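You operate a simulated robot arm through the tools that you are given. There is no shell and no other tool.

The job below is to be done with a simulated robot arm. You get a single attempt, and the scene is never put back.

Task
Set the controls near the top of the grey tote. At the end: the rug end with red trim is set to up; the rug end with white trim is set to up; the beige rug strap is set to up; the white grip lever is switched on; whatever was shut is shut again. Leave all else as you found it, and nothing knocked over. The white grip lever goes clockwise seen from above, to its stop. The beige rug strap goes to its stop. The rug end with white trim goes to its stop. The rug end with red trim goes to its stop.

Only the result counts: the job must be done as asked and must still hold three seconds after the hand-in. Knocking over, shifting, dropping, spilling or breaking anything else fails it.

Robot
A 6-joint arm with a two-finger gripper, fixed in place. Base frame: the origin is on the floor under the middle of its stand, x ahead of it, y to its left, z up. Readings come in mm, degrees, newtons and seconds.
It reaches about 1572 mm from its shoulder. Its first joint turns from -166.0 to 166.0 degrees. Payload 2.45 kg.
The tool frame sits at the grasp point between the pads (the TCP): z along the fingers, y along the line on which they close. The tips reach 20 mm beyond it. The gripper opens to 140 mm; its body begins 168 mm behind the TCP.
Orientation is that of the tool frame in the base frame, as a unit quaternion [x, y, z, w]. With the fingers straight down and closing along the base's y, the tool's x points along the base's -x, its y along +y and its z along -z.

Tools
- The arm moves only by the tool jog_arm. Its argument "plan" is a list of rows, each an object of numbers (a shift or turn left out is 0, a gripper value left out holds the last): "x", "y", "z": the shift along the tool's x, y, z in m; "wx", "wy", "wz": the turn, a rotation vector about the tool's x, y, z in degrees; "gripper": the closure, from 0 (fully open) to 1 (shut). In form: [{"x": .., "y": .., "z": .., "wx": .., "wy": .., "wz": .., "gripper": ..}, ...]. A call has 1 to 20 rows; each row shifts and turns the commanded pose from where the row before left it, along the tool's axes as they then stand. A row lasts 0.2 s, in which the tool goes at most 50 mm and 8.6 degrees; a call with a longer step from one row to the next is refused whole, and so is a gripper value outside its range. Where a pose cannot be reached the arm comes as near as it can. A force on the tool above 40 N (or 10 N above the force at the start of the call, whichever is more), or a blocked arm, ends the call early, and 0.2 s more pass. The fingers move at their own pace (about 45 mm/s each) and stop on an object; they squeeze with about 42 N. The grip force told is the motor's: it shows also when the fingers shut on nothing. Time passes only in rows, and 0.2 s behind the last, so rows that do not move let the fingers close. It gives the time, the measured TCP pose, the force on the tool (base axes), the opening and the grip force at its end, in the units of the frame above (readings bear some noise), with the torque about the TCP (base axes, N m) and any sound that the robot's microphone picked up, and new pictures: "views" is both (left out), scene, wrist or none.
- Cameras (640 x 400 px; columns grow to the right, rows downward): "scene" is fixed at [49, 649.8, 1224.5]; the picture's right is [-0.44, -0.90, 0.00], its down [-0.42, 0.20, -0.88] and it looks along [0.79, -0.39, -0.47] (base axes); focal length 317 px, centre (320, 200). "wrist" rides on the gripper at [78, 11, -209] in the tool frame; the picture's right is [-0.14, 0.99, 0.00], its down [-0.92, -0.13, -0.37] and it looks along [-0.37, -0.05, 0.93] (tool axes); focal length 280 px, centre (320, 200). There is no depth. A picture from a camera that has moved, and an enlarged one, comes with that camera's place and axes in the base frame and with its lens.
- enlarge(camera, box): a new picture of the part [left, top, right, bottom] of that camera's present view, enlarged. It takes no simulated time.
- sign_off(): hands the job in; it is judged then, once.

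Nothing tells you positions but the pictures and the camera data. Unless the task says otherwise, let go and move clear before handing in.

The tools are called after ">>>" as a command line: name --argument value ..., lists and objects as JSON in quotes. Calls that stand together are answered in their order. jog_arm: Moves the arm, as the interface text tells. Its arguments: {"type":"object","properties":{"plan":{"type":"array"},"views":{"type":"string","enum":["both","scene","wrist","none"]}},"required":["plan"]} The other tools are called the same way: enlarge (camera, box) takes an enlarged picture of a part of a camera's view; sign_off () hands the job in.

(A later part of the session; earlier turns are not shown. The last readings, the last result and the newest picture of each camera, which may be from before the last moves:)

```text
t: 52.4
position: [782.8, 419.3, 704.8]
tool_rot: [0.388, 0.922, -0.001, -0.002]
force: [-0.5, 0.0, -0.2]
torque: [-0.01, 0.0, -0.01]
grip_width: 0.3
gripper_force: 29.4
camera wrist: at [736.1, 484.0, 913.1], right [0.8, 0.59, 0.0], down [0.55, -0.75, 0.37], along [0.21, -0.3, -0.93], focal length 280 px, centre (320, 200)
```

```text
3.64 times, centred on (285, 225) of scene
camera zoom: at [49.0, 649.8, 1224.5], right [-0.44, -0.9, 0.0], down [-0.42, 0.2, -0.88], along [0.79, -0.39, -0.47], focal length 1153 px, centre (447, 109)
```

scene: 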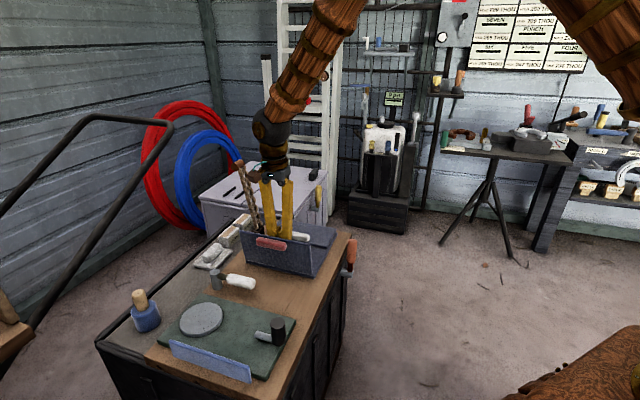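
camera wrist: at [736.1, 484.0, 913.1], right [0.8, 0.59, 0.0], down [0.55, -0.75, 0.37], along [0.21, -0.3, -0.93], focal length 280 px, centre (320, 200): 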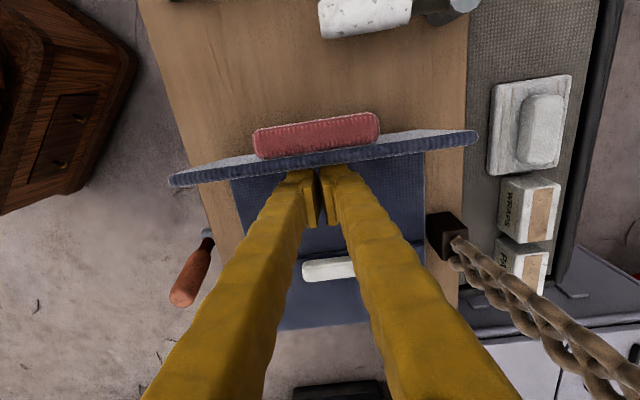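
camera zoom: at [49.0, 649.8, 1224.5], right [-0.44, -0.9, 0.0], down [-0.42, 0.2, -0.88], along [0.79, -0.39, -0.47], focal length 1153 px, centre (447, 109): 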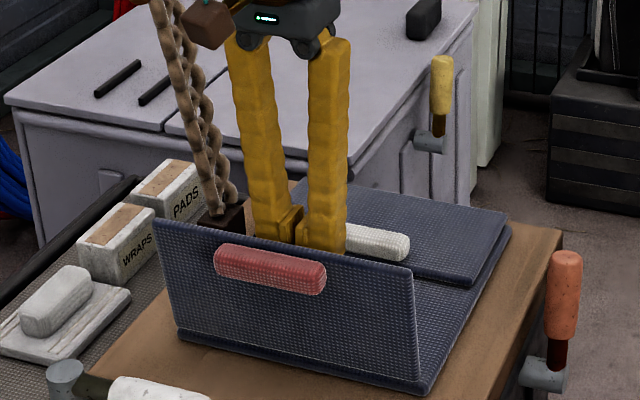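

>>> jog_arm --plan '[{"x": 0.005}, {"x": 0.005}, {"x": 0.005}, {"x": 0.004}, {"x": 0.004}, {}]' --views "scene"

>>> enlarge --camera "scene" --box '[220, 170, 350, 280]'

```text
t: 53.1
position: [776.9, 425.8, 704.3]
tool_rot: [0.389, 0.921, -0.001, -0.001]
force: [8.9, -14.0, 1.9]
torque: [-0.11, -0.05, 0.15]
grip_width: 6.2
gripper_force: 29.6
stopped in row 3: the force on the tool passed its limit at 49 N (the readings are from after the stop); the commanded pose is now the measured one
```

scene: 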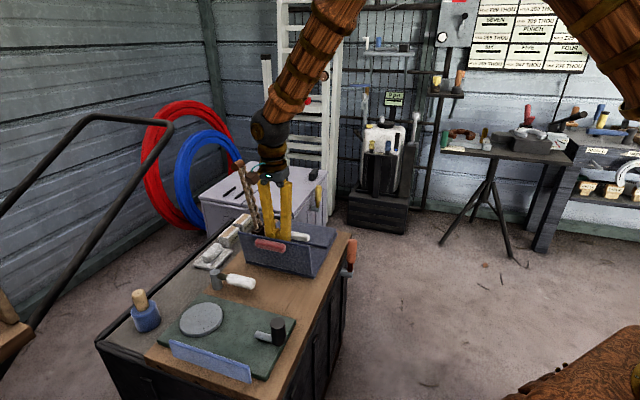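

```text
3.64 times, centred on (285, 225) of scene
camera zoom: at [49.0, 649.8, 1224.5], right [-0.44, -0.9, 0.0], down [-0.42, 0.2, -0.88], along [0.79, -0.39, -0.47], focal length 1153 px, centre (447, 109)
```

zoom: 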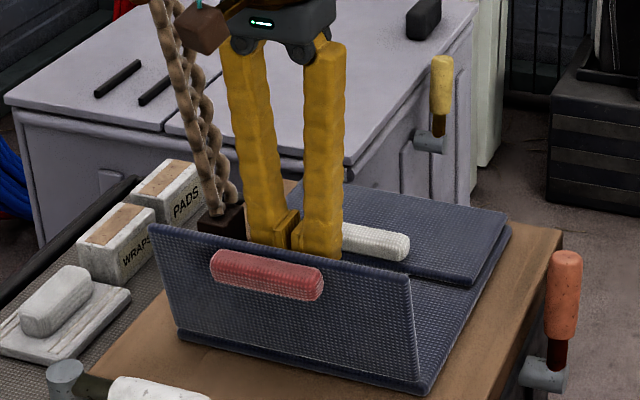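

>>> jog_arm --plan '[{"x": 0.003}, {"x": 0.003}, {"x": 0.003}, {}]' --views "scene"

>>> enlarge --camera "scene" --box '[220, 170, 350, 280]'

```text
t: 53.6
position: [777.8, 425.6, 705.7]
tool_rot: [0.387, 0.922, -0.001, 0.001]
force: [9.8, -14.4, 2.4]
torque: [-0.11, -0.05, 0.13]
grip_width: 5.9
gripper_force: 29.5
stopped in row 2: the force on the tool passed its limit at 47 N (the readings are from after the stop); the commanded pose is now the measured one
```

scene: 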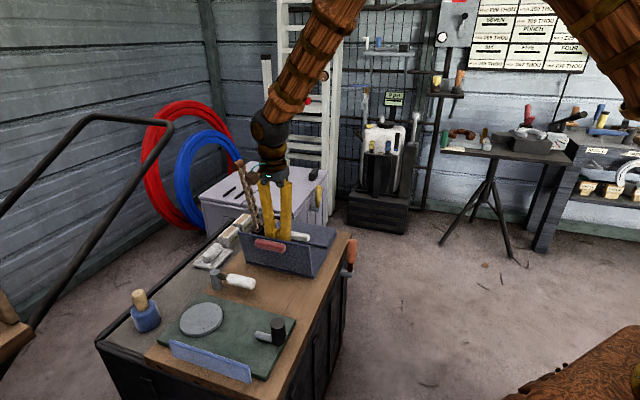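

```text
3.64 times, centred on (285, 225) of scene
camera zoom: at [49.0, 649.8, 1224.5], right [-0.44, -0.9, 0.0], down [-0.42, 0.2, -0.88], along [0.79, -0.39, -0.47], focal length 1153 px, centre (447, 109)
```

zoom: 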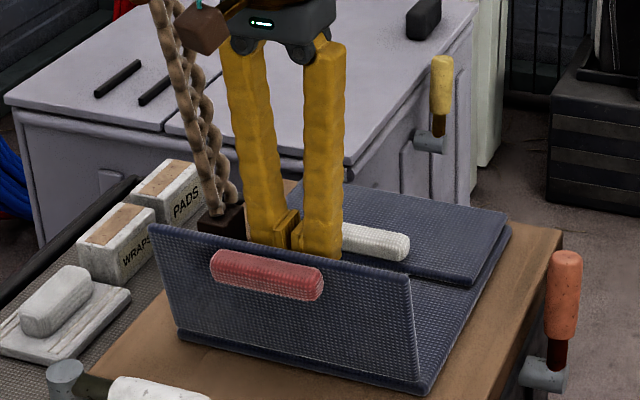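

The red-trim end won't go any further, so it's at its stop. I'll back away, rise above the white trim and turn the gripper right round, so I can lift that end the same way in mirror image.

>>> jog_arm --plan '[{"x": -0.015}, {"x": -0.02}, {"x": -0.01, "z": -0.04}, {"x": -0.02, "z": -0.05}, {"x": -0.03, "z": -0.05, "gripper": 0.15}, {"x": -0.03, "z": -0.05}, {"x": -0.015}, {"wz": -8.5}, {"wz": -8.5}, {"wz": -8.5}, {"wz": -8.5}, {"wz": -8.5}, {"wz": -8.5}, {"wz": -8.5}, {"wz": -8.5}, {"wz": -8.5}, {"wz": -8.5}, {}]' --views "both"

>>> enlarge --camera "scene" --box '[220, 170, 350, 280]'

```text
refused: row 4 steps farther than a row can; nothing moved
```

```text
3.64 times, centred on (285, 225) of scene
camera zoom: at [49.0, 649.8, 1224.5], right [-0.44, -0.9, 0.0], down [-0.42, 0.2, -0.88], along [0.79, -0.39, -0.47], focal length 1153 px, centre (447, 109)
```

zoom: 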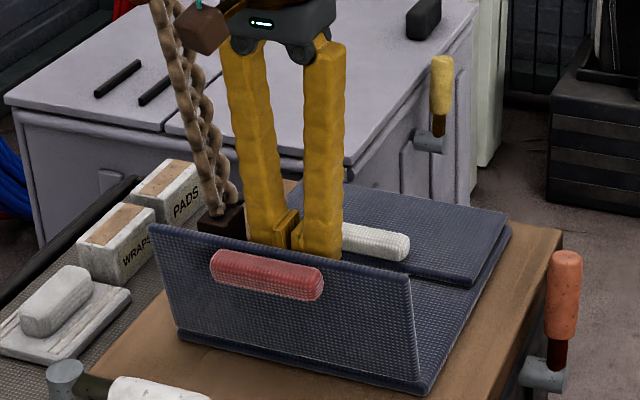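

>>> jog_arm --plan '[{"x": -0.015}, {"x": -0.02}, {"x": -0.01, "z": -0.04}, {"x": -0.02, "z": -0.045}, {"x": -0.025, "z": -0.042, "gripper": 0.15}, {"x": -0.025, "z": -0.042}, {"x": -0.025, "z": -0.03}, {"wz": -8.5}, {"wz": -8.5}, {"wz": -8.5}, {"wz": -8.5}, {"wz": -8.5}, {"wz": -8.5}, {"wz": -8.5}, {"wz": -8.5}, {"wz": -8.5}, {"wz": -8.5}, {}]' --views "both"

>>> enlarge --camera "scene" --box '[220, 170, 350, 280]'

```text
t: 57.4
position: [873.8, 327.3, 902.4]
tool_rot: [-0.338, 0.941, -0.001, 0.0]
force: [-1.0, 0.3, 0.3]
torque: [0.0, -0.02, 0.02]
grip_width: 119.3
gripper_force: 0.1
camera wrist: at [806.1, 286.5, 1113.1], right [-0.52, 0.85, 0.0], down [0.79, 0.49, 0.37], along [0.31, 0.19, -0.93], focal length 280 px, centre (320, 200)
```

scene: 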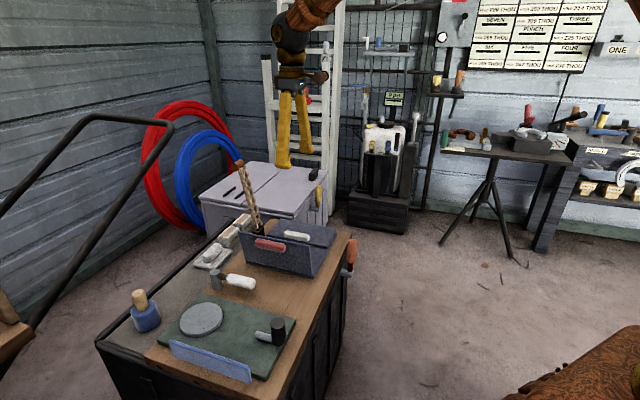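
wrist: 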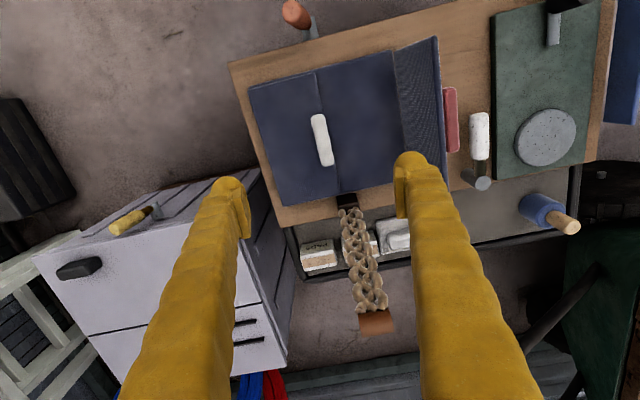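

```text
3.64 times, centred on (285, 225) of scene
camera zoom: at [49.0, 649.8, 1224.5], right [-0.44, -0.9, 0.0], down [-0.42, 0.2, -0.88], along [0.79, -0.39, -0.47], focal length 1153 px, centre (447, 109)
```

zoom: 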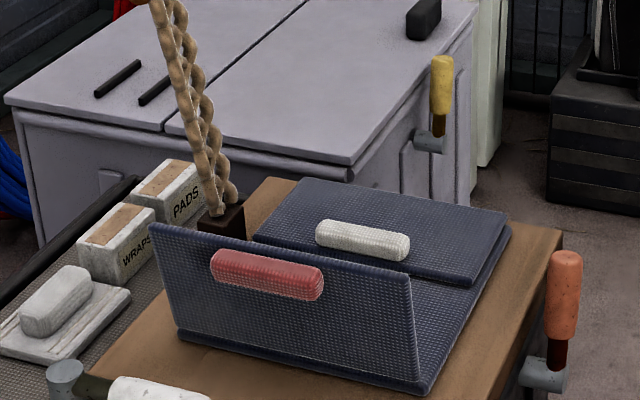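

>>> jog_arm --plan '[{"wz": -8.5}, {"wz": -8.5}, {"wz": -8.5}, {"wz": -8.5}, {"wz": -8.5}, {"wz": -8.5}, {"wz": -8.5}, {"wz": -8.5}, {"wz": -8.5}, {"wz": -8.5}, {"wz": -8.5}, {"wz": -1.5}, {}]' --views "both"

```text
t: 60.2
position: [875.6, 326.6, 903.2]
tool_rot: [0.922, -0.387, 0.0, 0.001]
force: [0.6, 0.7, 0.4]
torque: [0.0, 0.03, -0.01]
grip_width: 119.0
gripper_force: 0.0
camera wrist: at [920.4, 264.5, 1112.3], right [-0.8, -0.6, 0.0], down [-0.55, 0.75, 0.37], along [-0.22, 0.29, -0.93], focal length 280 px, centre (320, 200)
```

scene: 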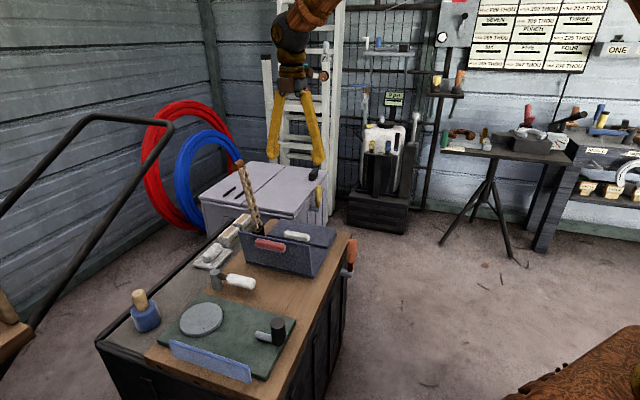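
wrist: 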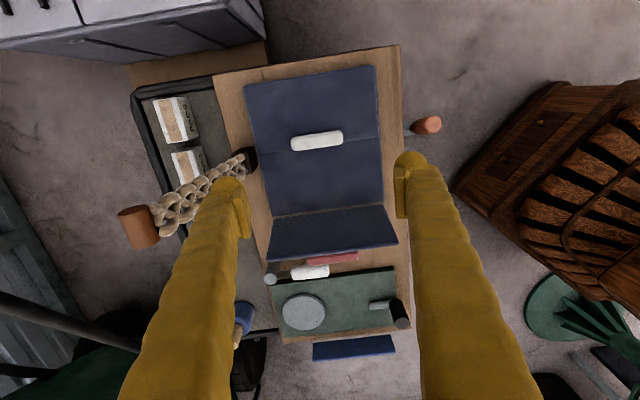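

>>> jog_arm --plan '[{"x": -0.005, "y": -0.004, "z": 0.04}, {"z": 0.048}, {"z": 0.048}, {"z": 0.048}, {"z": 0.04}, {}]' --views "both"

>>> enlarge --camera "wrist" --box '[220, 120, 420, 260]'

>>> enlarge --camera "scene" --box '[240, 170, 350, 260]'

```text
t: 61.6
position: [874.4, 333.8, 679.7]
tool_rot: [0.922, -0.387, 0.0, 0.001]
force: [0.4, 0.2, 0.4]
torque: [0.04, 0.0, 0.01]
grip_width: 118.9
gripper_force: 0.0
camera wrist: at [919.2, 271.3, 888.7], right [-0.8, -0.59, 0.0], down [-0.55, 0.75, 0.37], along [-0.22, 0.29, -0.93], focal length 280 px, centre (320, 200)
```

scene: 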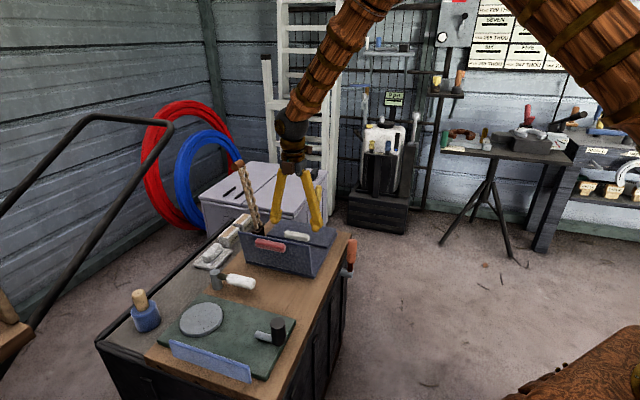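
wrist: 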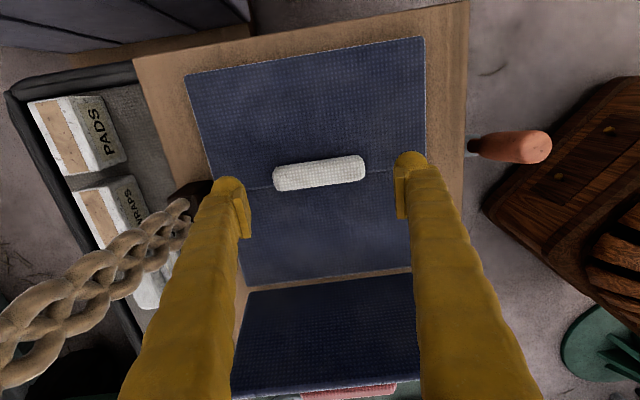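

```text
2.86 times, centred on (320, 190) of wrist
camera zoom: at [919.2, 271.3, 888.7], right [-0.8, -0.59, 0.0], down [-0.55, 0.75, 0.37], along [-0.22, 0.29, -0.93], focal length 801 px, centre (320, 229)
```

zoom: 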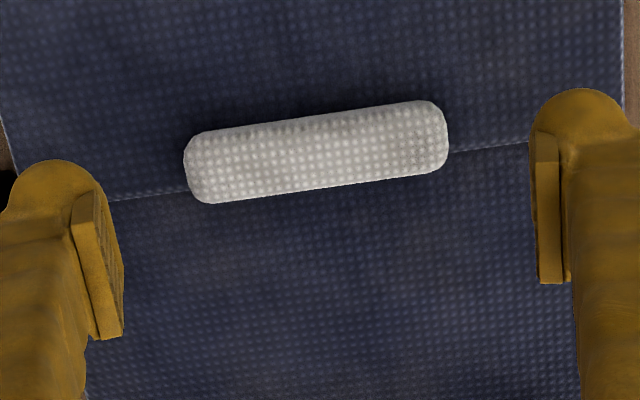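

```text
4.44 times, centred on (295, 215) of scene
camera zoom: at [49.0, 649.8, 1224.5], right [-0.44, -0.9, 0.0], down [-0.42, 0.2, -0.88], along [0.79, -0.39, -0.47], focal length 1410 px, centre (431, 133)
```

zoom: 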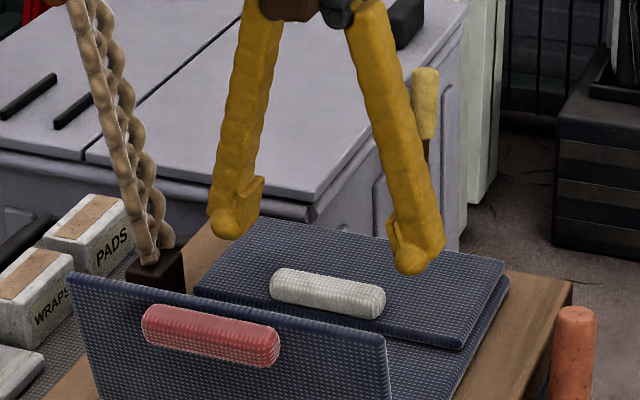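

>>> jog_arm --plan '[{"y": -0.0014, "z": 0.017}, {"z": 0.018, "wy": 6}, {"wy": 6}, {"wy": 6}, {"x": -0.003, "z": 0.005}, {"x": -0.003, "z": 0.004}, {"x": -0.0015, "z": 0.002}, {}]' --views "both"

>>> enlarge --camera "wrist" --box '[220, 120, 420, 260]'

>>> enlarge --camera "scene" --box '[250, 180, 350, 260]'

```text
t: 63.4
position: [871.7, 336.5, 631.0]
tool_rot: [0.911, -0.382, 0.145, 0.062]
force: [-0.6, 0.4, 0.3]
torque: [-0.03, 0.04, -0.01]
grip_width: 119.0
gripper_force: 0.1
camera wrist: at [869.7, 323.1, 854.7], right [-0.8, -0.6, -0.04], down [-0.6, 0.8, 0.06], along [-0.01, 0.08, -1.0], focal length 280 px, centre (320, 200)
```

scene: 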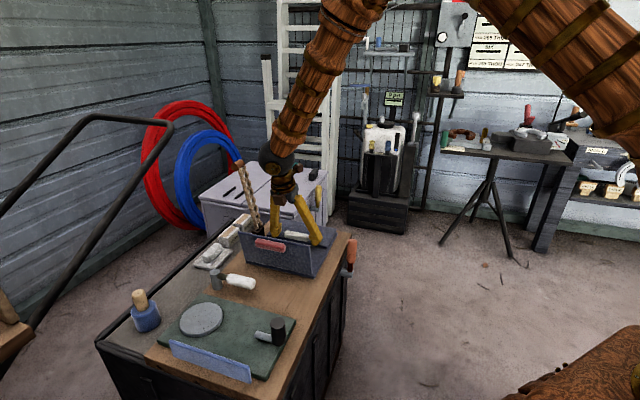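
wrist: 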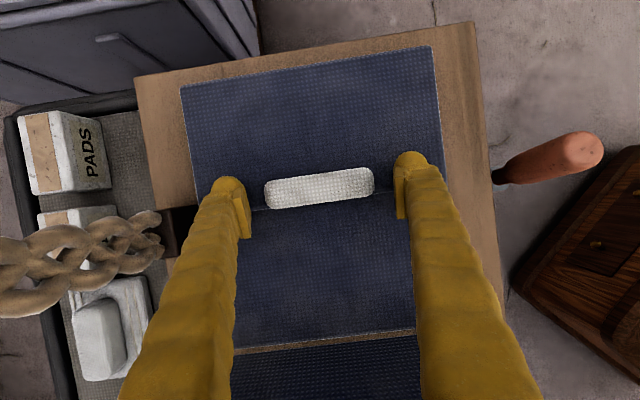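

```text
2.86 times, centred on (320, 190) of wrist
camera zoom: at [869.7, 323.1, 854.7], right [-0.8, -0.6, -0.04], down [-0.6, 0.8, 0.06], along [-0.01, 0.08, -1.0], focal length 801 px, centre (320, 229)
```

zoom: 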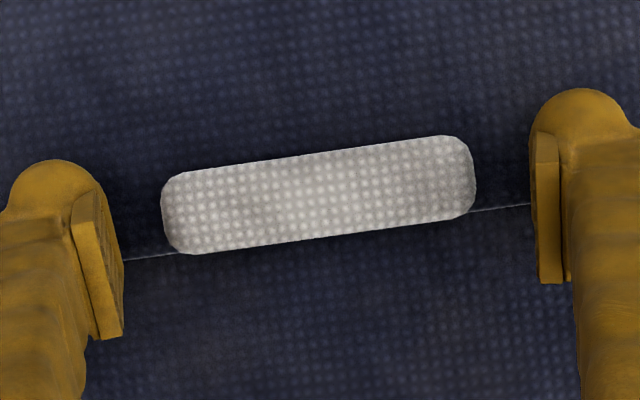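

```text
5.00 times, centred on (300, 220) of scene
camera zoom: at [49.0, 649.8, 1224.5], right [-0.44, -0.9, 0.0], down [-0.42, 0.2, -0.88], along [0.79, -0.39, -0.47], focal length 1586 px, centre (420, 100)
```

zoom: 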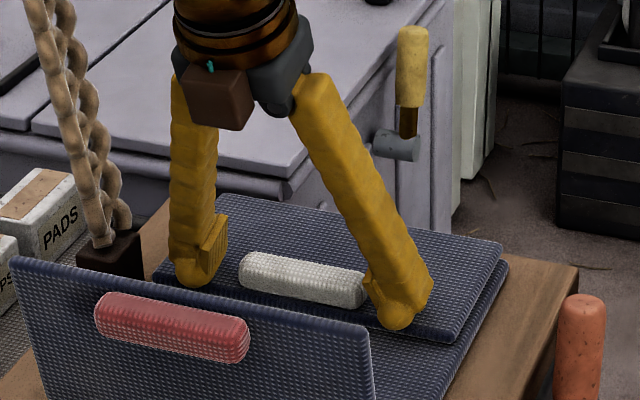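

>>> jog_arm --plan '[{"y": -0.0005, "z": 0.001}, {"gripper": 0.25}, {"gripper": 0.32}, {"gripper": 0.4}, {"gripper": 0.6}, {"gripper": 1.0}, {}]' --views "both"

>>> enlarge --camera "wrist" --box '[220, 120, 420, 260]'

>>> enlarge --camera "scene" --box '[250, 180, 350, 260]'

```text
t: 65.0
position: [872.8, 337.3, 629.7]
tool_rot: [0.91, -0.383, 0.145, 0.062]
force: [-1.5, 5.6, 25.7]
torque: [0.27, -0.56, -0.11]
grip_width: 89.7
gripper_force: 45.1
camera wrist: at [869.8, 323.1, 854.2], right [-0.8, -0.6, -0.04], down [-0.6, 0.8, 0.06], along [-0.01, 0.08, -1.0], focal length 280 px, centre (320, 200)
```

scene: 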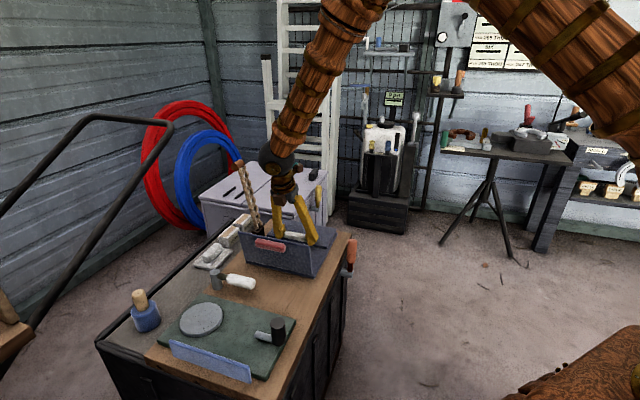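
wrist: 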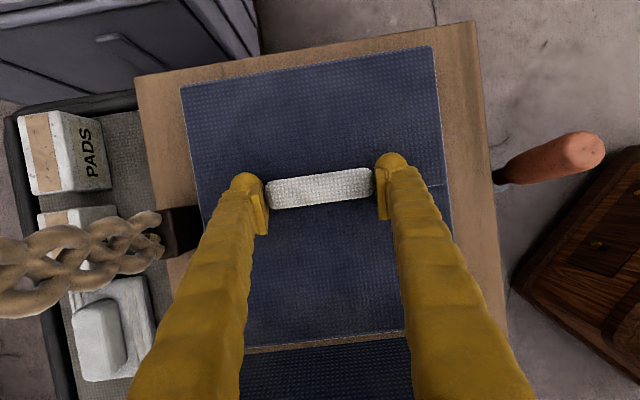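

```text
2.86 times, centred on (320, 190) of wrist
camera zoom: at [869.8, 323.1, 854.2], right [-0.8, -0.6, -0.04], down [-0.6, 0.8, 0.06], along [-0.01, 0.08, -1.0], focal length 801 px, centre (320, 229)
```

zoom: 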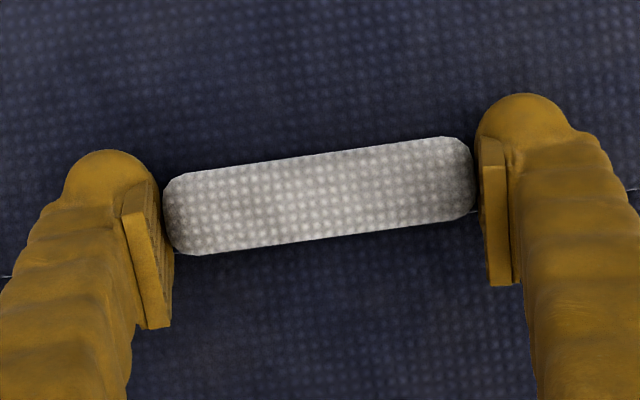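

```text
5.00 times, centred on (300, 220) of scene
camera zoom: at [49.0, 649.8, 1224.5], right [-0.44, -0.9, 0.0], down [-0.42, 0.2, -0.88], along [0.79, -0.39, -0.47], focal length 1586 px, centre (420, 100)
```

zoom: 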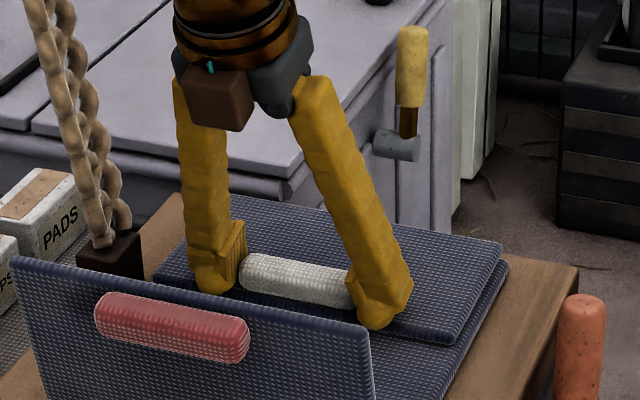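

The white trim is gripped and well balanced. I'll lift it with the same coordinated motion I used for the red one.

>>> jog_arm --plan '[{"z": -0.0007}, {"x": 0.0031, "z": -0.005, "wy": -3}, {"x": 0.0031, "z": -0.005, "wy": -3}, {"x": 0.0031, "z": -0.005, "wy": -3}, {"x": 0.0031, "z": -0.005, "wy": -3}, {}]' --views "scene"

>>> enlarge --camera "scene" --box '[250, 170, 350, 260]'

```text
t: 66.4
position: [878.0, 331.6, 653.6]
tool_rot: [0.921, -0.387, 0.048, 0.022]
force: [-14.8, 16.3, 8.4]
torque: [0.32, -0.12, -0.09]
grip_width: 89.6
gripper_force: 45.3
```

scene: 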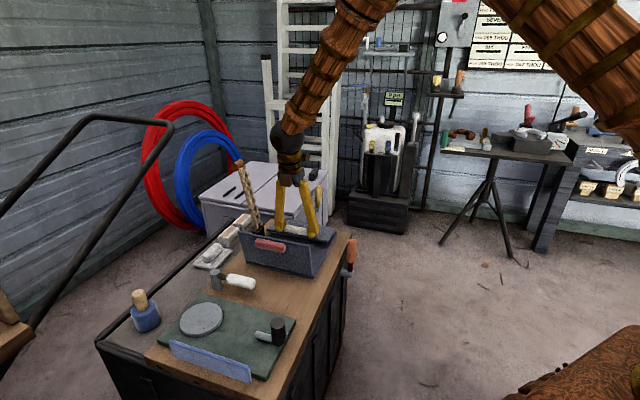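

```text
4.44 times, centred on (300, 215) of scene
camera zoom: at [49.0, 649.8, 1224.5], right [-0.44, -0.9, 0.0], down [-0.42, 0.2, -0.88], along [0.79, -0.39, -0.47], focal length 1410 px, centre (409, 133)
```

zoom: 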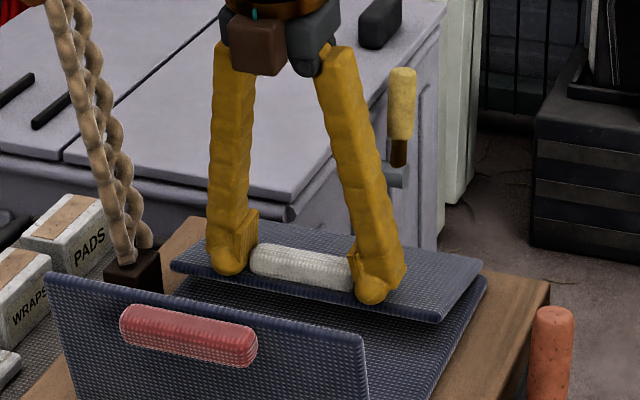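

>>> jog_arm --plan '[{"x": -0.0006, "z": -0.0003}, {"x": 0.0031, "z": -0.0051, "wy": -3}, {"x": 0.0031, "z": -0.0051, "wy": -3}, {"x": 0.0031, "z": -0.0051, "wy": -3}, {"x": 0.0031, "z": -0.0051, "wy": -3}, {"x": 0.0031, "z": -0.0051, "wy": -3}, {}]' --views "scene"

>>> enlarge --camera "scene" --box '[250, 170, 350, 260]'

```text
t: 68.0
position: [887.7, 320.5, 680.0]
tool_rot: [0.919, -0.387, -0.072, -0.029]
force: [8.1, 2.1, 6.1]
torque: [-0.1, -1.02, -0.27]
grip_width: 89.6
gripper_force: 44.9
```

scene: 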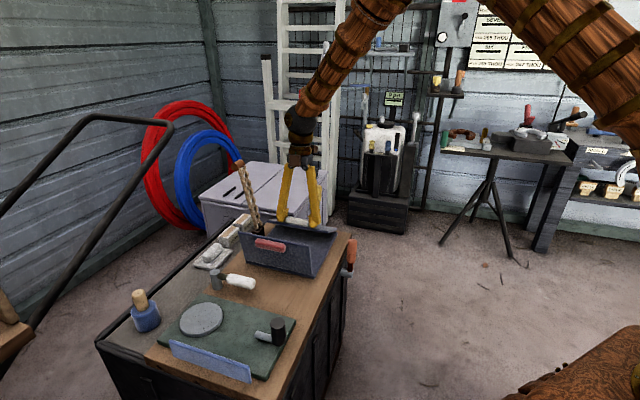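

```text
4.44 times, centred on (300, 215) of scene
camera zoom: at [49.0, 649.8, 1224.5], right [-0.44, -0.9, 0.0], down [-0.42, 0.2, -0.88], along [0.79, -0.39, -0.47], focal length 1410 px, centre (409, 133)
```

zoom: 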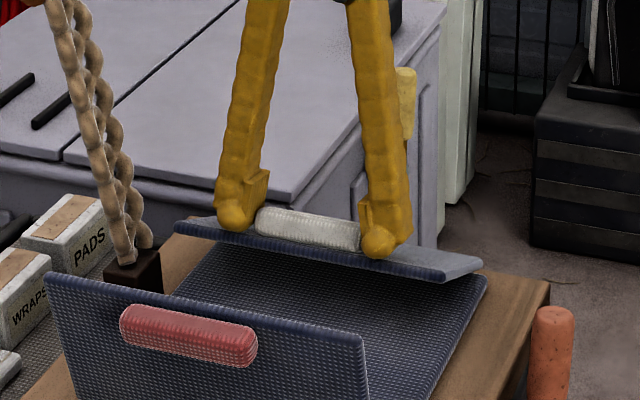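

>>> jog_arm --plan '[{"x": 0.0032, "z": -0.0051, "wy": -3}, {"x": 0.0032, "z": -0.0051, "wy": -3}, {"x": 0.0032, "z": -0.0051, "wy": -3}, {"x": 0.0032, "z": -0.0051, "wy": -3}, {"x": 0.0032, "z": -0.0051, "wy": -3}, {"x": 0.0032, "z": -0.0051, "wy": -3}, {}]' --views "scene"

>>> enlarge --camera "scene" --box '[250, 160, 350, 260]'

```text
t: 69.6
position: [907.9, 302.2, 702.6]
tool_rot: [0.896, -0.377, -0.216, -0.089]
force: [25.4, 5.0, -22.6]
torque: [-0.07, 0.07, -0.55]
grip_width: 89.3
gripper_force: 44.9
```

scene: 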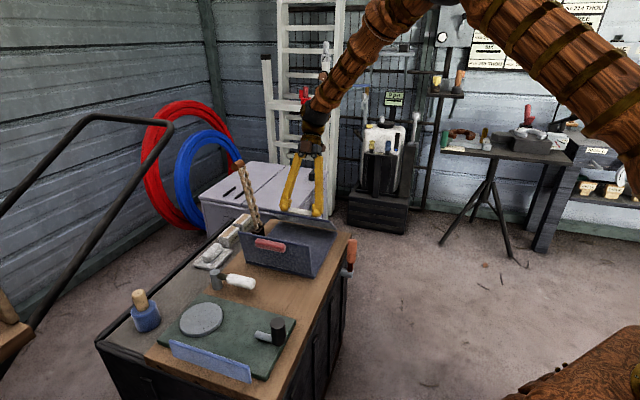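

```text
4.00 times, centred on (300, 210) of scene
camera zoom: at [49.0, 649.8, 1224.5], right [-0.44, -0.9, 0.0], down [-0.42, 0.2, -0.88], along [0.79, -0.39, -0.47], focal length 1268 px, centre (400, 160)
```

zoom: 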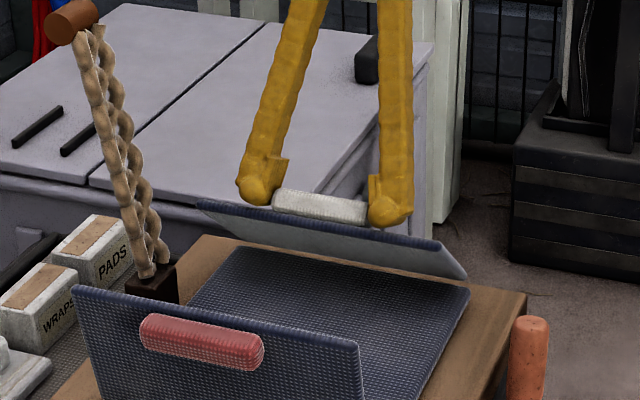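

>>> jog_arm --plan '[{"x": 0.0005, "y": -0.0003, "z": 0.0003}, {"x": 0.0033, "z": -0.0049, "wy": -3}, {"x": 0.0033, "z": -0.0049, "wy": -3}, {"x": 0.0033, "z": -0.0049, "wy": -3}, {"x": 0.0033, "z": -0.0049, "wy": -3}, {"x": 0.0033, "z": -0.0049, "wy": -3}, {}]' --views "scene"

>>> enlarge --camera "scene" --box '[250, 160, 350, 260]'

```text
t: 71.3
position: [926.6, 283.3, 715.1]
tool_rot: [0.86, -0.362, -0.331, -0.139]
force: [-3.6, -0.4, 8.3]
torque: [0.26, -0.28, 0.22]
grip_width: 89.3
gripper_force: 45.0
stopped in row 7: the force on the tool passed its limit at 45 N (the readings are from after the stop); the commanded pose is now the measured one
```

scene: 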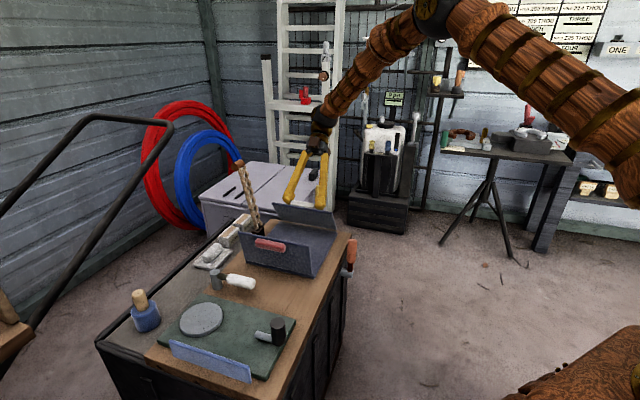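

```text
4.00 times, centred on (300, 210) of scene
camera zoom: at [49.0, 649.8, 1224.5], right [-0.44, -0.9, 0.0], down [-0.42, 0.2, -0.88], along [0.79, -0.39, -0.47], focal length 1268 px, centre (400, 160)
```

zoom: 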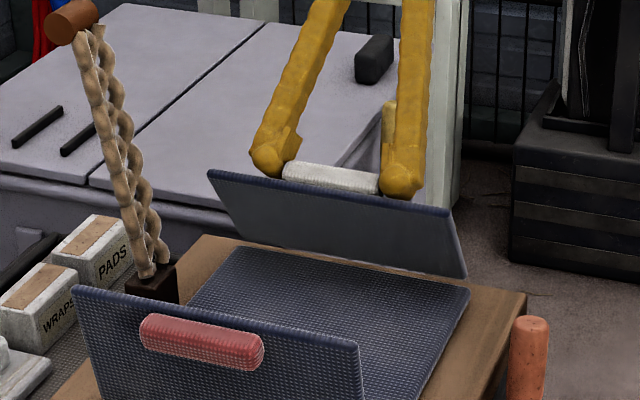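

>>> jog_arm --plan '[{"x": 0.0032, "z": -0.005, "wy": -3}, {"x": 0.0032, "z": -0.005, "wy": -3}, {"x": 0.0032, "z": -0.005, "wy": -3}, {"x": 0.0032, "z": -0.005, "wy": -3}, {"x": 0.0032, "z": -0.005, "wy": -3}, {}]' --views "scene"

>>> enlarge --camera "scene" --box '[250, 160, 350, 260]'

```text
t: 72.5
position: [946.5, 262.8, 721.6]
tool_rot: [0.811, -0.341, -0.438, -0.183]
force: [-3.9, -0.7, 6.1]
torque: [0.14, 0.23, 0.16]
grip_width: 89.8
gripper_force: 45.3
stopped in row 6: the force on the tool passed its limit at 45 N (the readings are from after the stop); the commanded pose is now the measured one
```

scene: 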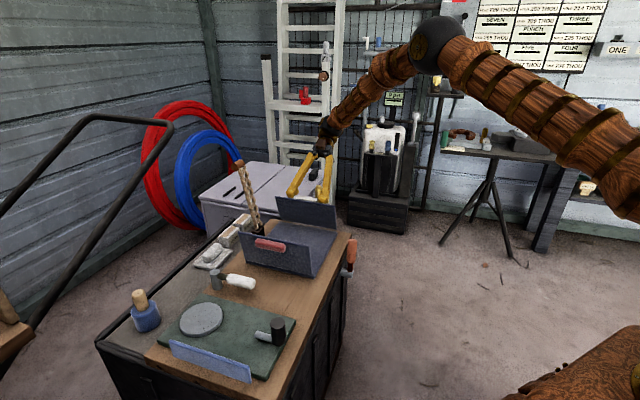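

```text
4.00 times, centred on (300, 210) of scene
camera zoom: at [49.0, 649.8, 1224.5], right [-0.44, -0.9, 0.0], down [-0.42, 0.2, -0.88], along [0.79, -0.39, -0.47], focal length 1268 px, centre (400, 160)
```

zoom: 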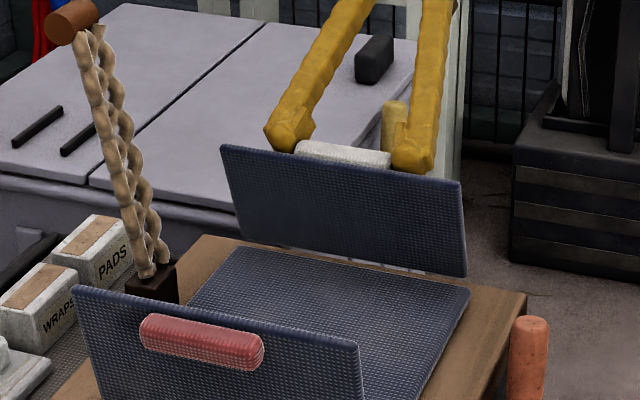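

>>> jog_arm --plan '[{"x": 0.0033, "z": -0.0049, "wy": -3}, {"x": 0.0033, "z": -0.0049, "wy": -3}, {"x": 0.0033, "z": -0.0049, "wy": -3}, {"x": 0.0033, "z": -0.0049, "wy": -3}, {"x": 0.0033, "z": -0.0049, "wy": -3}, {}]' --views "scene"

>>> enlarge --camera "scene" --box '[250, 160, 350, 260]'

```text
t: 74.0
position: [967.9, 241.3, 717.4]
tool_rot: [0.747, -0.314, -0.54, -0.227]
force: [0.9, -8.6, 34.2]
torque: [0.16, 0.09, 0.06]
grip_width: 89.7
gripper_force: 44.9
```

scene: 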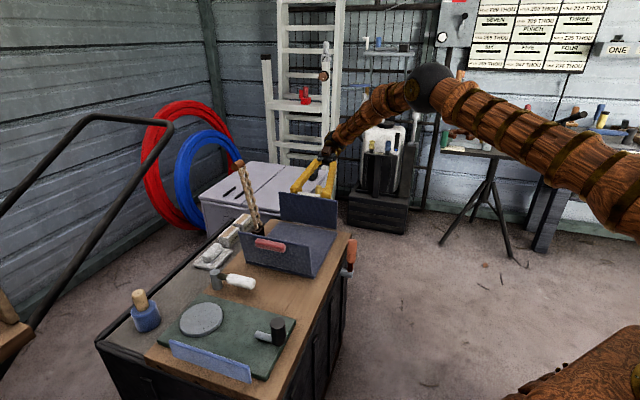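

```text
4.00 times, centred on (300, 210) of scene
camera zoom: at [49.0, 649.8, 1224.5], right [-0.44, -0.9, 0.0], down [-0.42, 0.2, -0.88], along [0.79, -0.39, -0.47], focal length 1268 px, centre (400, 160)
```

zoom: 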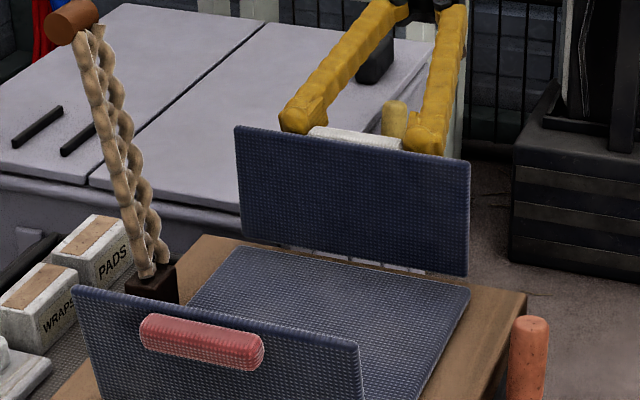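

>>> jog_arm --plan '[{"x": -0.0006, "z": -0.0002}, {"x": 0.003, "z": -0.005, "wy": -3}, {"x": 0.003, "z": -0.005, "wy": -3}, {"x": 0.003, "z": -0.005, "wy": -3}, {}]' --views "scene"

>>> enlarge --camera "scene" --box '[250, 160, 350, 260]'

```text
t: 74.5
position: [969.4, 239.9, 717.7]
tool_rot: [0.741, -0.313, -0.547, -0.23]
force: [-4.3, -3.6, 7.6]
torque: [0.41, -0.12, 0.31]
grip_width: 89.3
gripper_force: 45.2
stopped in row 2: the force on the tool passed its limit at 50 N (the readings are from after the stop); the commanded pose is now the measured one
```

scene: 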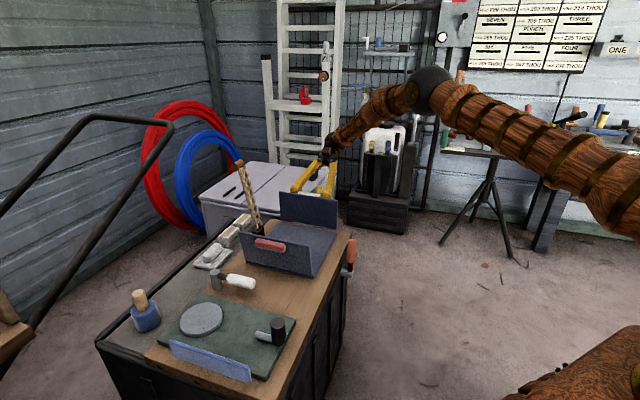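

```text
4.00 times, centred on (300, 210) of scene
camera zoom: at [49.0, 649.8, 1224.5], right [-0.44, -0.9, 0.0], down [-0.42, 0.2, -0.88], along [0.79, -0.39, -0.47], focal length 1268 px, centre (400, 160)
```

zoom: 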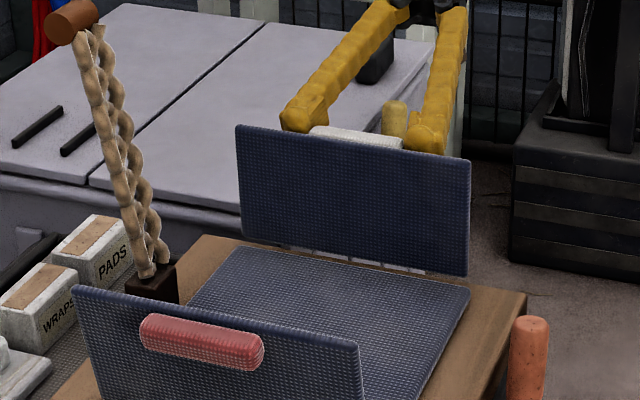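

>>> jog_arm --plan '[{"x": 0.0031, "z": -0.005, "wy": -3}, {"x": 0.0031, "z": -0.005, "wy": -3}, {"x": 0.0031, "z": -0.005, "wy": -3}, {}]' --views "both"

>>> enlarge --camera "scene" --box '[250, 160, 350, 260]'

```text
t: 75.0
position: [972.3, 237.4, 716.0]
tool_rot: [0.721, -0.304, -0.573, -0.246]
force: [-3.0, -1.1, 4.9]
torque: [0.22, 0.11, -0.26]
grip_width: 89.2
gripper_force: 44.8
out of reach, approached as far as the arm can: row 2
stopped in row 2: the force on the tool passed its limit at 52 N (the readings are from after the stop); the commanded pose is now the measured one
camera wrist: at [1115.8, 71.0, 686.8], right [-0.74, -0.67, 0.13], down [0.2, -0.03, 0.98], along [-0.65, 0.75, 0.15], focal length 280 px, centre (320, 200)
```

scene: 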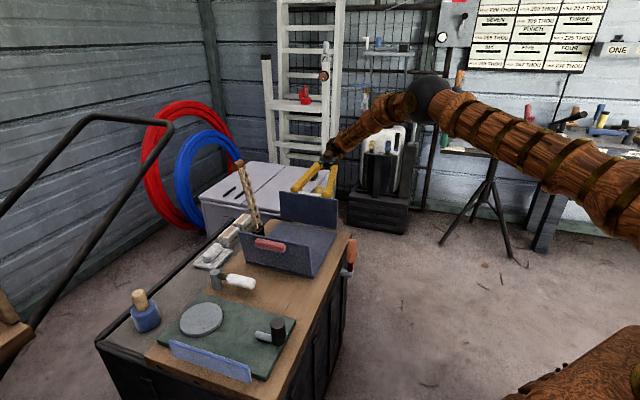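
wrist: 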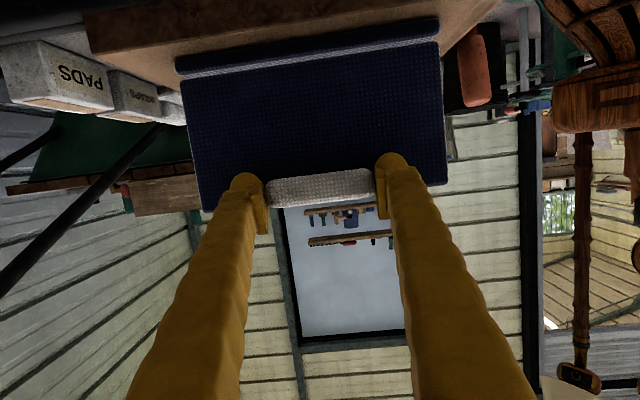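

```text
4.00 times, centred on (300, 210) of scene
camera zoom: at [49.0, 649.8, 1224.5], right [-0.44, -0.9, 0.0], down [-0.42, 0.2, -0.88], along [0.79, -0.39, -0.47], focal length 1268 px, centre (400, 160)
```

zoom: 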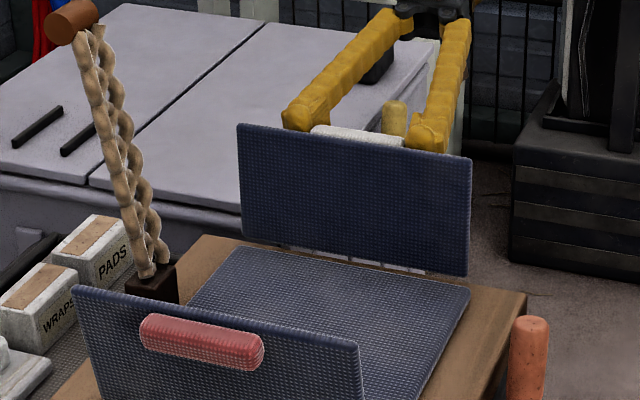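

The arm is near the edge of its reach, but the white-trim end is now just past vertical. I'll open, swing the gripper upright away from it, and check that it stays.

>>> jog_arm --plan '[{"gripper": 0.3}, {"gripper": 0.25}, {"gripper": 0.2}, {"gripper": 0.2}, {"wy": 5, "z": -0.004}, {"wy": 6, "z": -0.006}, {"wy": 8, "z": -0.01}, {"wy": 8, "z": -0.015}, {"wy": 8, "z": -0.02}, {"wy": 8, "z": -0.03}, {"wy": 8, "z": -0.03}, {"wy": 8, "z": -0.03}, {}]' --views "both"

>>> enlarge --camera "scene" --box '[250, 160, 350, 260]'

```text
t: 77.8
position: [1037.7, 167.8, 815.7]
tool_rot: [0.909, -0.386, -0.145, -0.064]
force: [-0.4, 0.6, 0.1]
torque: [0.03, 0.03, 0.0]
grip_width: 111.9
gripper_force: 0.1
camera wrist: at [1125.0, 59.8, 990.5], right [-0.8, -0.59, 0.04], down [-0.44, 0.63, 0.64], along [-0.4, 0.5, -0.77], focal length 280 px, centre (320, 200)
```

scene: 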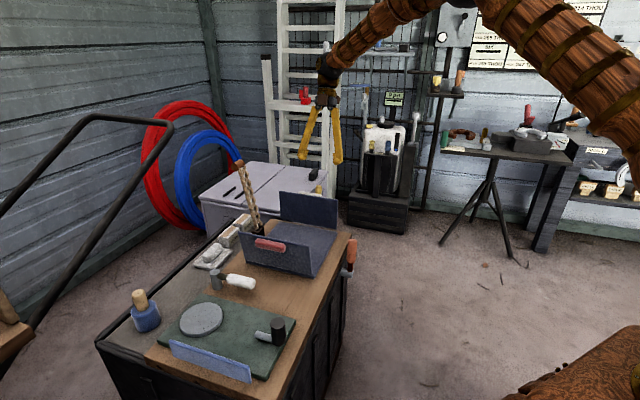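
wrist: 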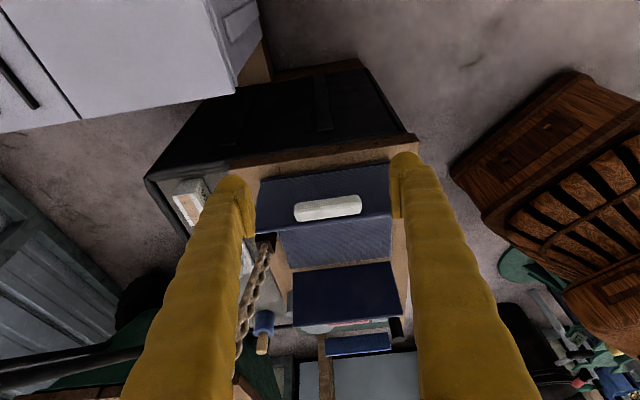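

```text
4.00 times, centred on (300, 210) of scene
camera zoom: at [49.0, 649.8, 1224.5], right [-0.44, -0.9, 0.0], down [-0.42, 0.2, -0.88], along [0.79, -0.39, -0.47], focal length 1268 px, centre (400, 160)
```

zoom: 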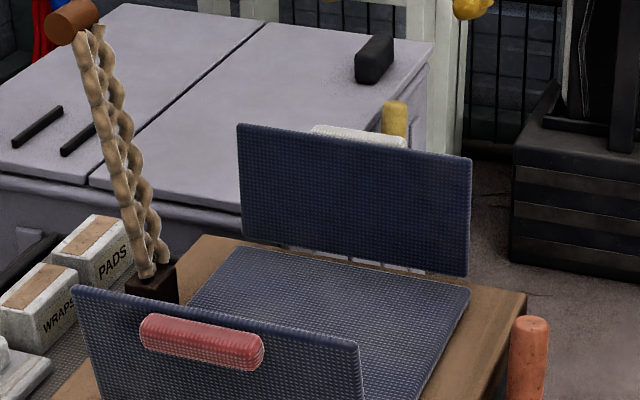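

>>> jog_arm --plan '[{"wy": 6.07, "gripper": 1.0}, {"wy": 6.07}, {"wy": 6.07}, {"x": -0.048}, {"x": -0.048}, {"x": -0.048}, {"x": -0.048}, {"z": 0.04}, {"z": 0.04}, {"z": 0.03}, {}]' --views "both"

>>> enlarge --camera "scene" --box '[250, 160, 350, 260]'

```text
t: 80.2
position: [904.3, 306.2, 707.6]
tool_rot: [0.92, -0.392, 0.002, -0.002]
force: [-0.4, -0.8, 0.0]
torque: [0.0, 0.0, -0.04]
grip_width: 0.1
gripper_force: 29.3
camera wrist: at [948.7, 242.3, 916.6], right [-0.81, -0.59, -0.01], down [-0.55, 0.75, 0.37], along [-0.21, 0.3, -0.93], focal length 280 px, centre (320, 200)
```

scene: 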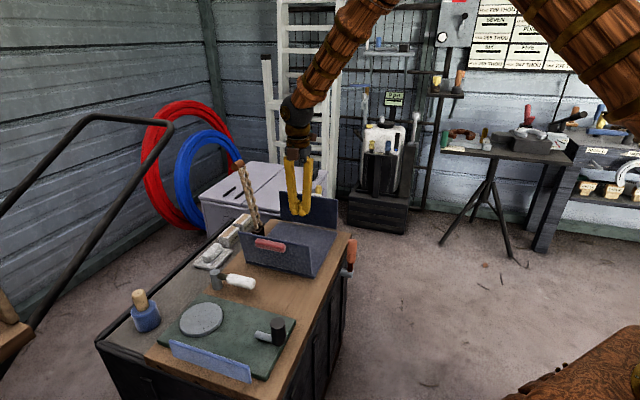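
wrist: 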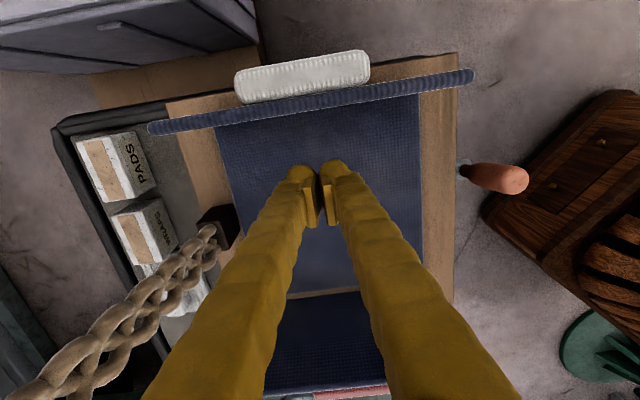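

```text
4.00 times, centred on (300, 210) of scene
camera zoom: at [49.0, 649.8, 1224.5], right [-0.44, -0.9, 0.0], down [-0.42, 0.2, -0.88], along [0.79, -0.39, -0.47], focal length 1268 px, centre (400, 160)
```

zoom: 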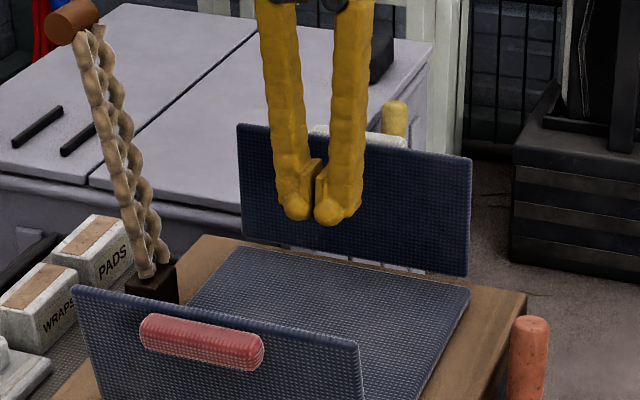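

>>> jog_arm --plan '[{"x": 0.01}, {"x": 0.01}, {"x": 0.01}, {"x": 0.006}, {"x": 0.005}, {"x": 0.005}, {"x": 0.005}, {"x": 0.005}, {"x": 0.005}, {"x": 0.005}, {"x": 0.005}, {"x": 0.005}, {}]' --views "scene"

>>> enlarge --camera "scene" --box '[250, 160, 350, 260]'

```text
t: 82.3
position: [945.8, 264.4, 707.6]
tool_rot: [0.92, -0.391, 0.0, -0.001]
force: [-15.8, 9.4, 9.5]
torque: [0.01, 0.01, 0.04]
grip_width: 5.9
gripper_force: 29.7
stopped in row 10: the force on the tool passed its limit at 47 N (the readings are from after the stop); the commanded pose is now the measured one
```

scene: 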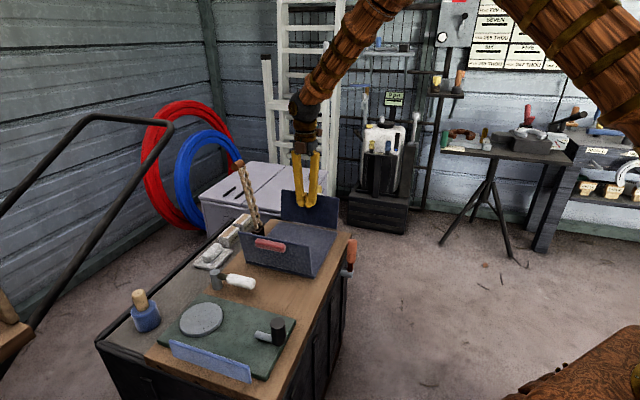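

```text
4.00 times, centred on (300, 210) of scene
camera zoom: at [49.0, 649.8, 1224.5], right [-0.44, -0.9, 0.0], down [-0.42, 0.2, -0.88], along [0.79, -0.39, -0.47], focal length 1268 px, centre (400, 160)
```

zoom: 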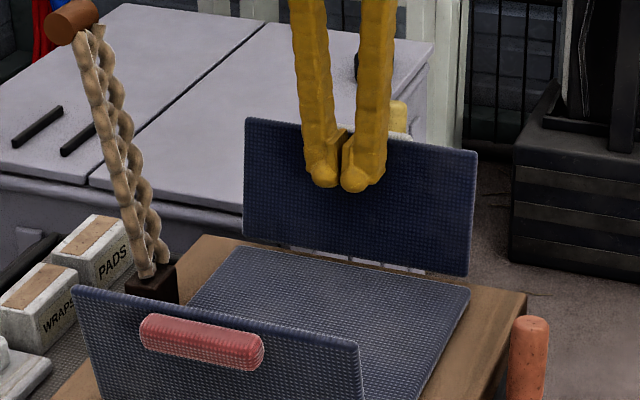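

>>> jog_arm --plan '[{"x": 0.003}, {"x": 0.003}, {"x": 0.003}, {}]' --views "scene"

>>> enlarge --camera "scene" --box '[250, 160, 350, 260]'

```text
t: 82.7
position: [946.3, 264.5, 706.8]
tool_rot: [0.921, -0.391, -0.002, -0.001]
force: [-15.2, 9.0, 9.5]
torque: [-0.02, 0.01, 0.06]
grip_width: 5.9
gripper_force: 29.8
stopped in row 2: the force on the tool passed its limit at 44 N (the readings are from after the stop); the commanded pose is now the measured one
```

scene: 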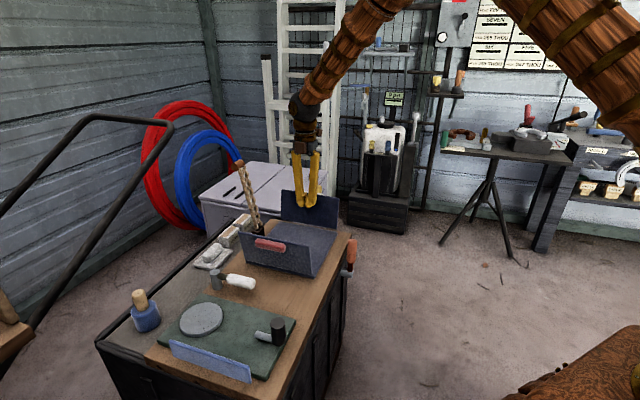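

```text
4.00 times, centred on (300, 210) of scene
camera zoom: at [49.0, 649.8, 1224.5], right [-0.44, -0.9, 0.0], down [-0.42, 0.2, -0.88], along [0.79, -0.39, -0.47], focal length 1268 px, centre (400, 160)
```

zoom: 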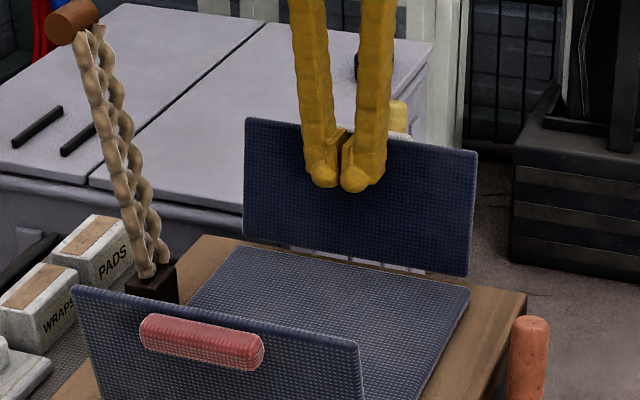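

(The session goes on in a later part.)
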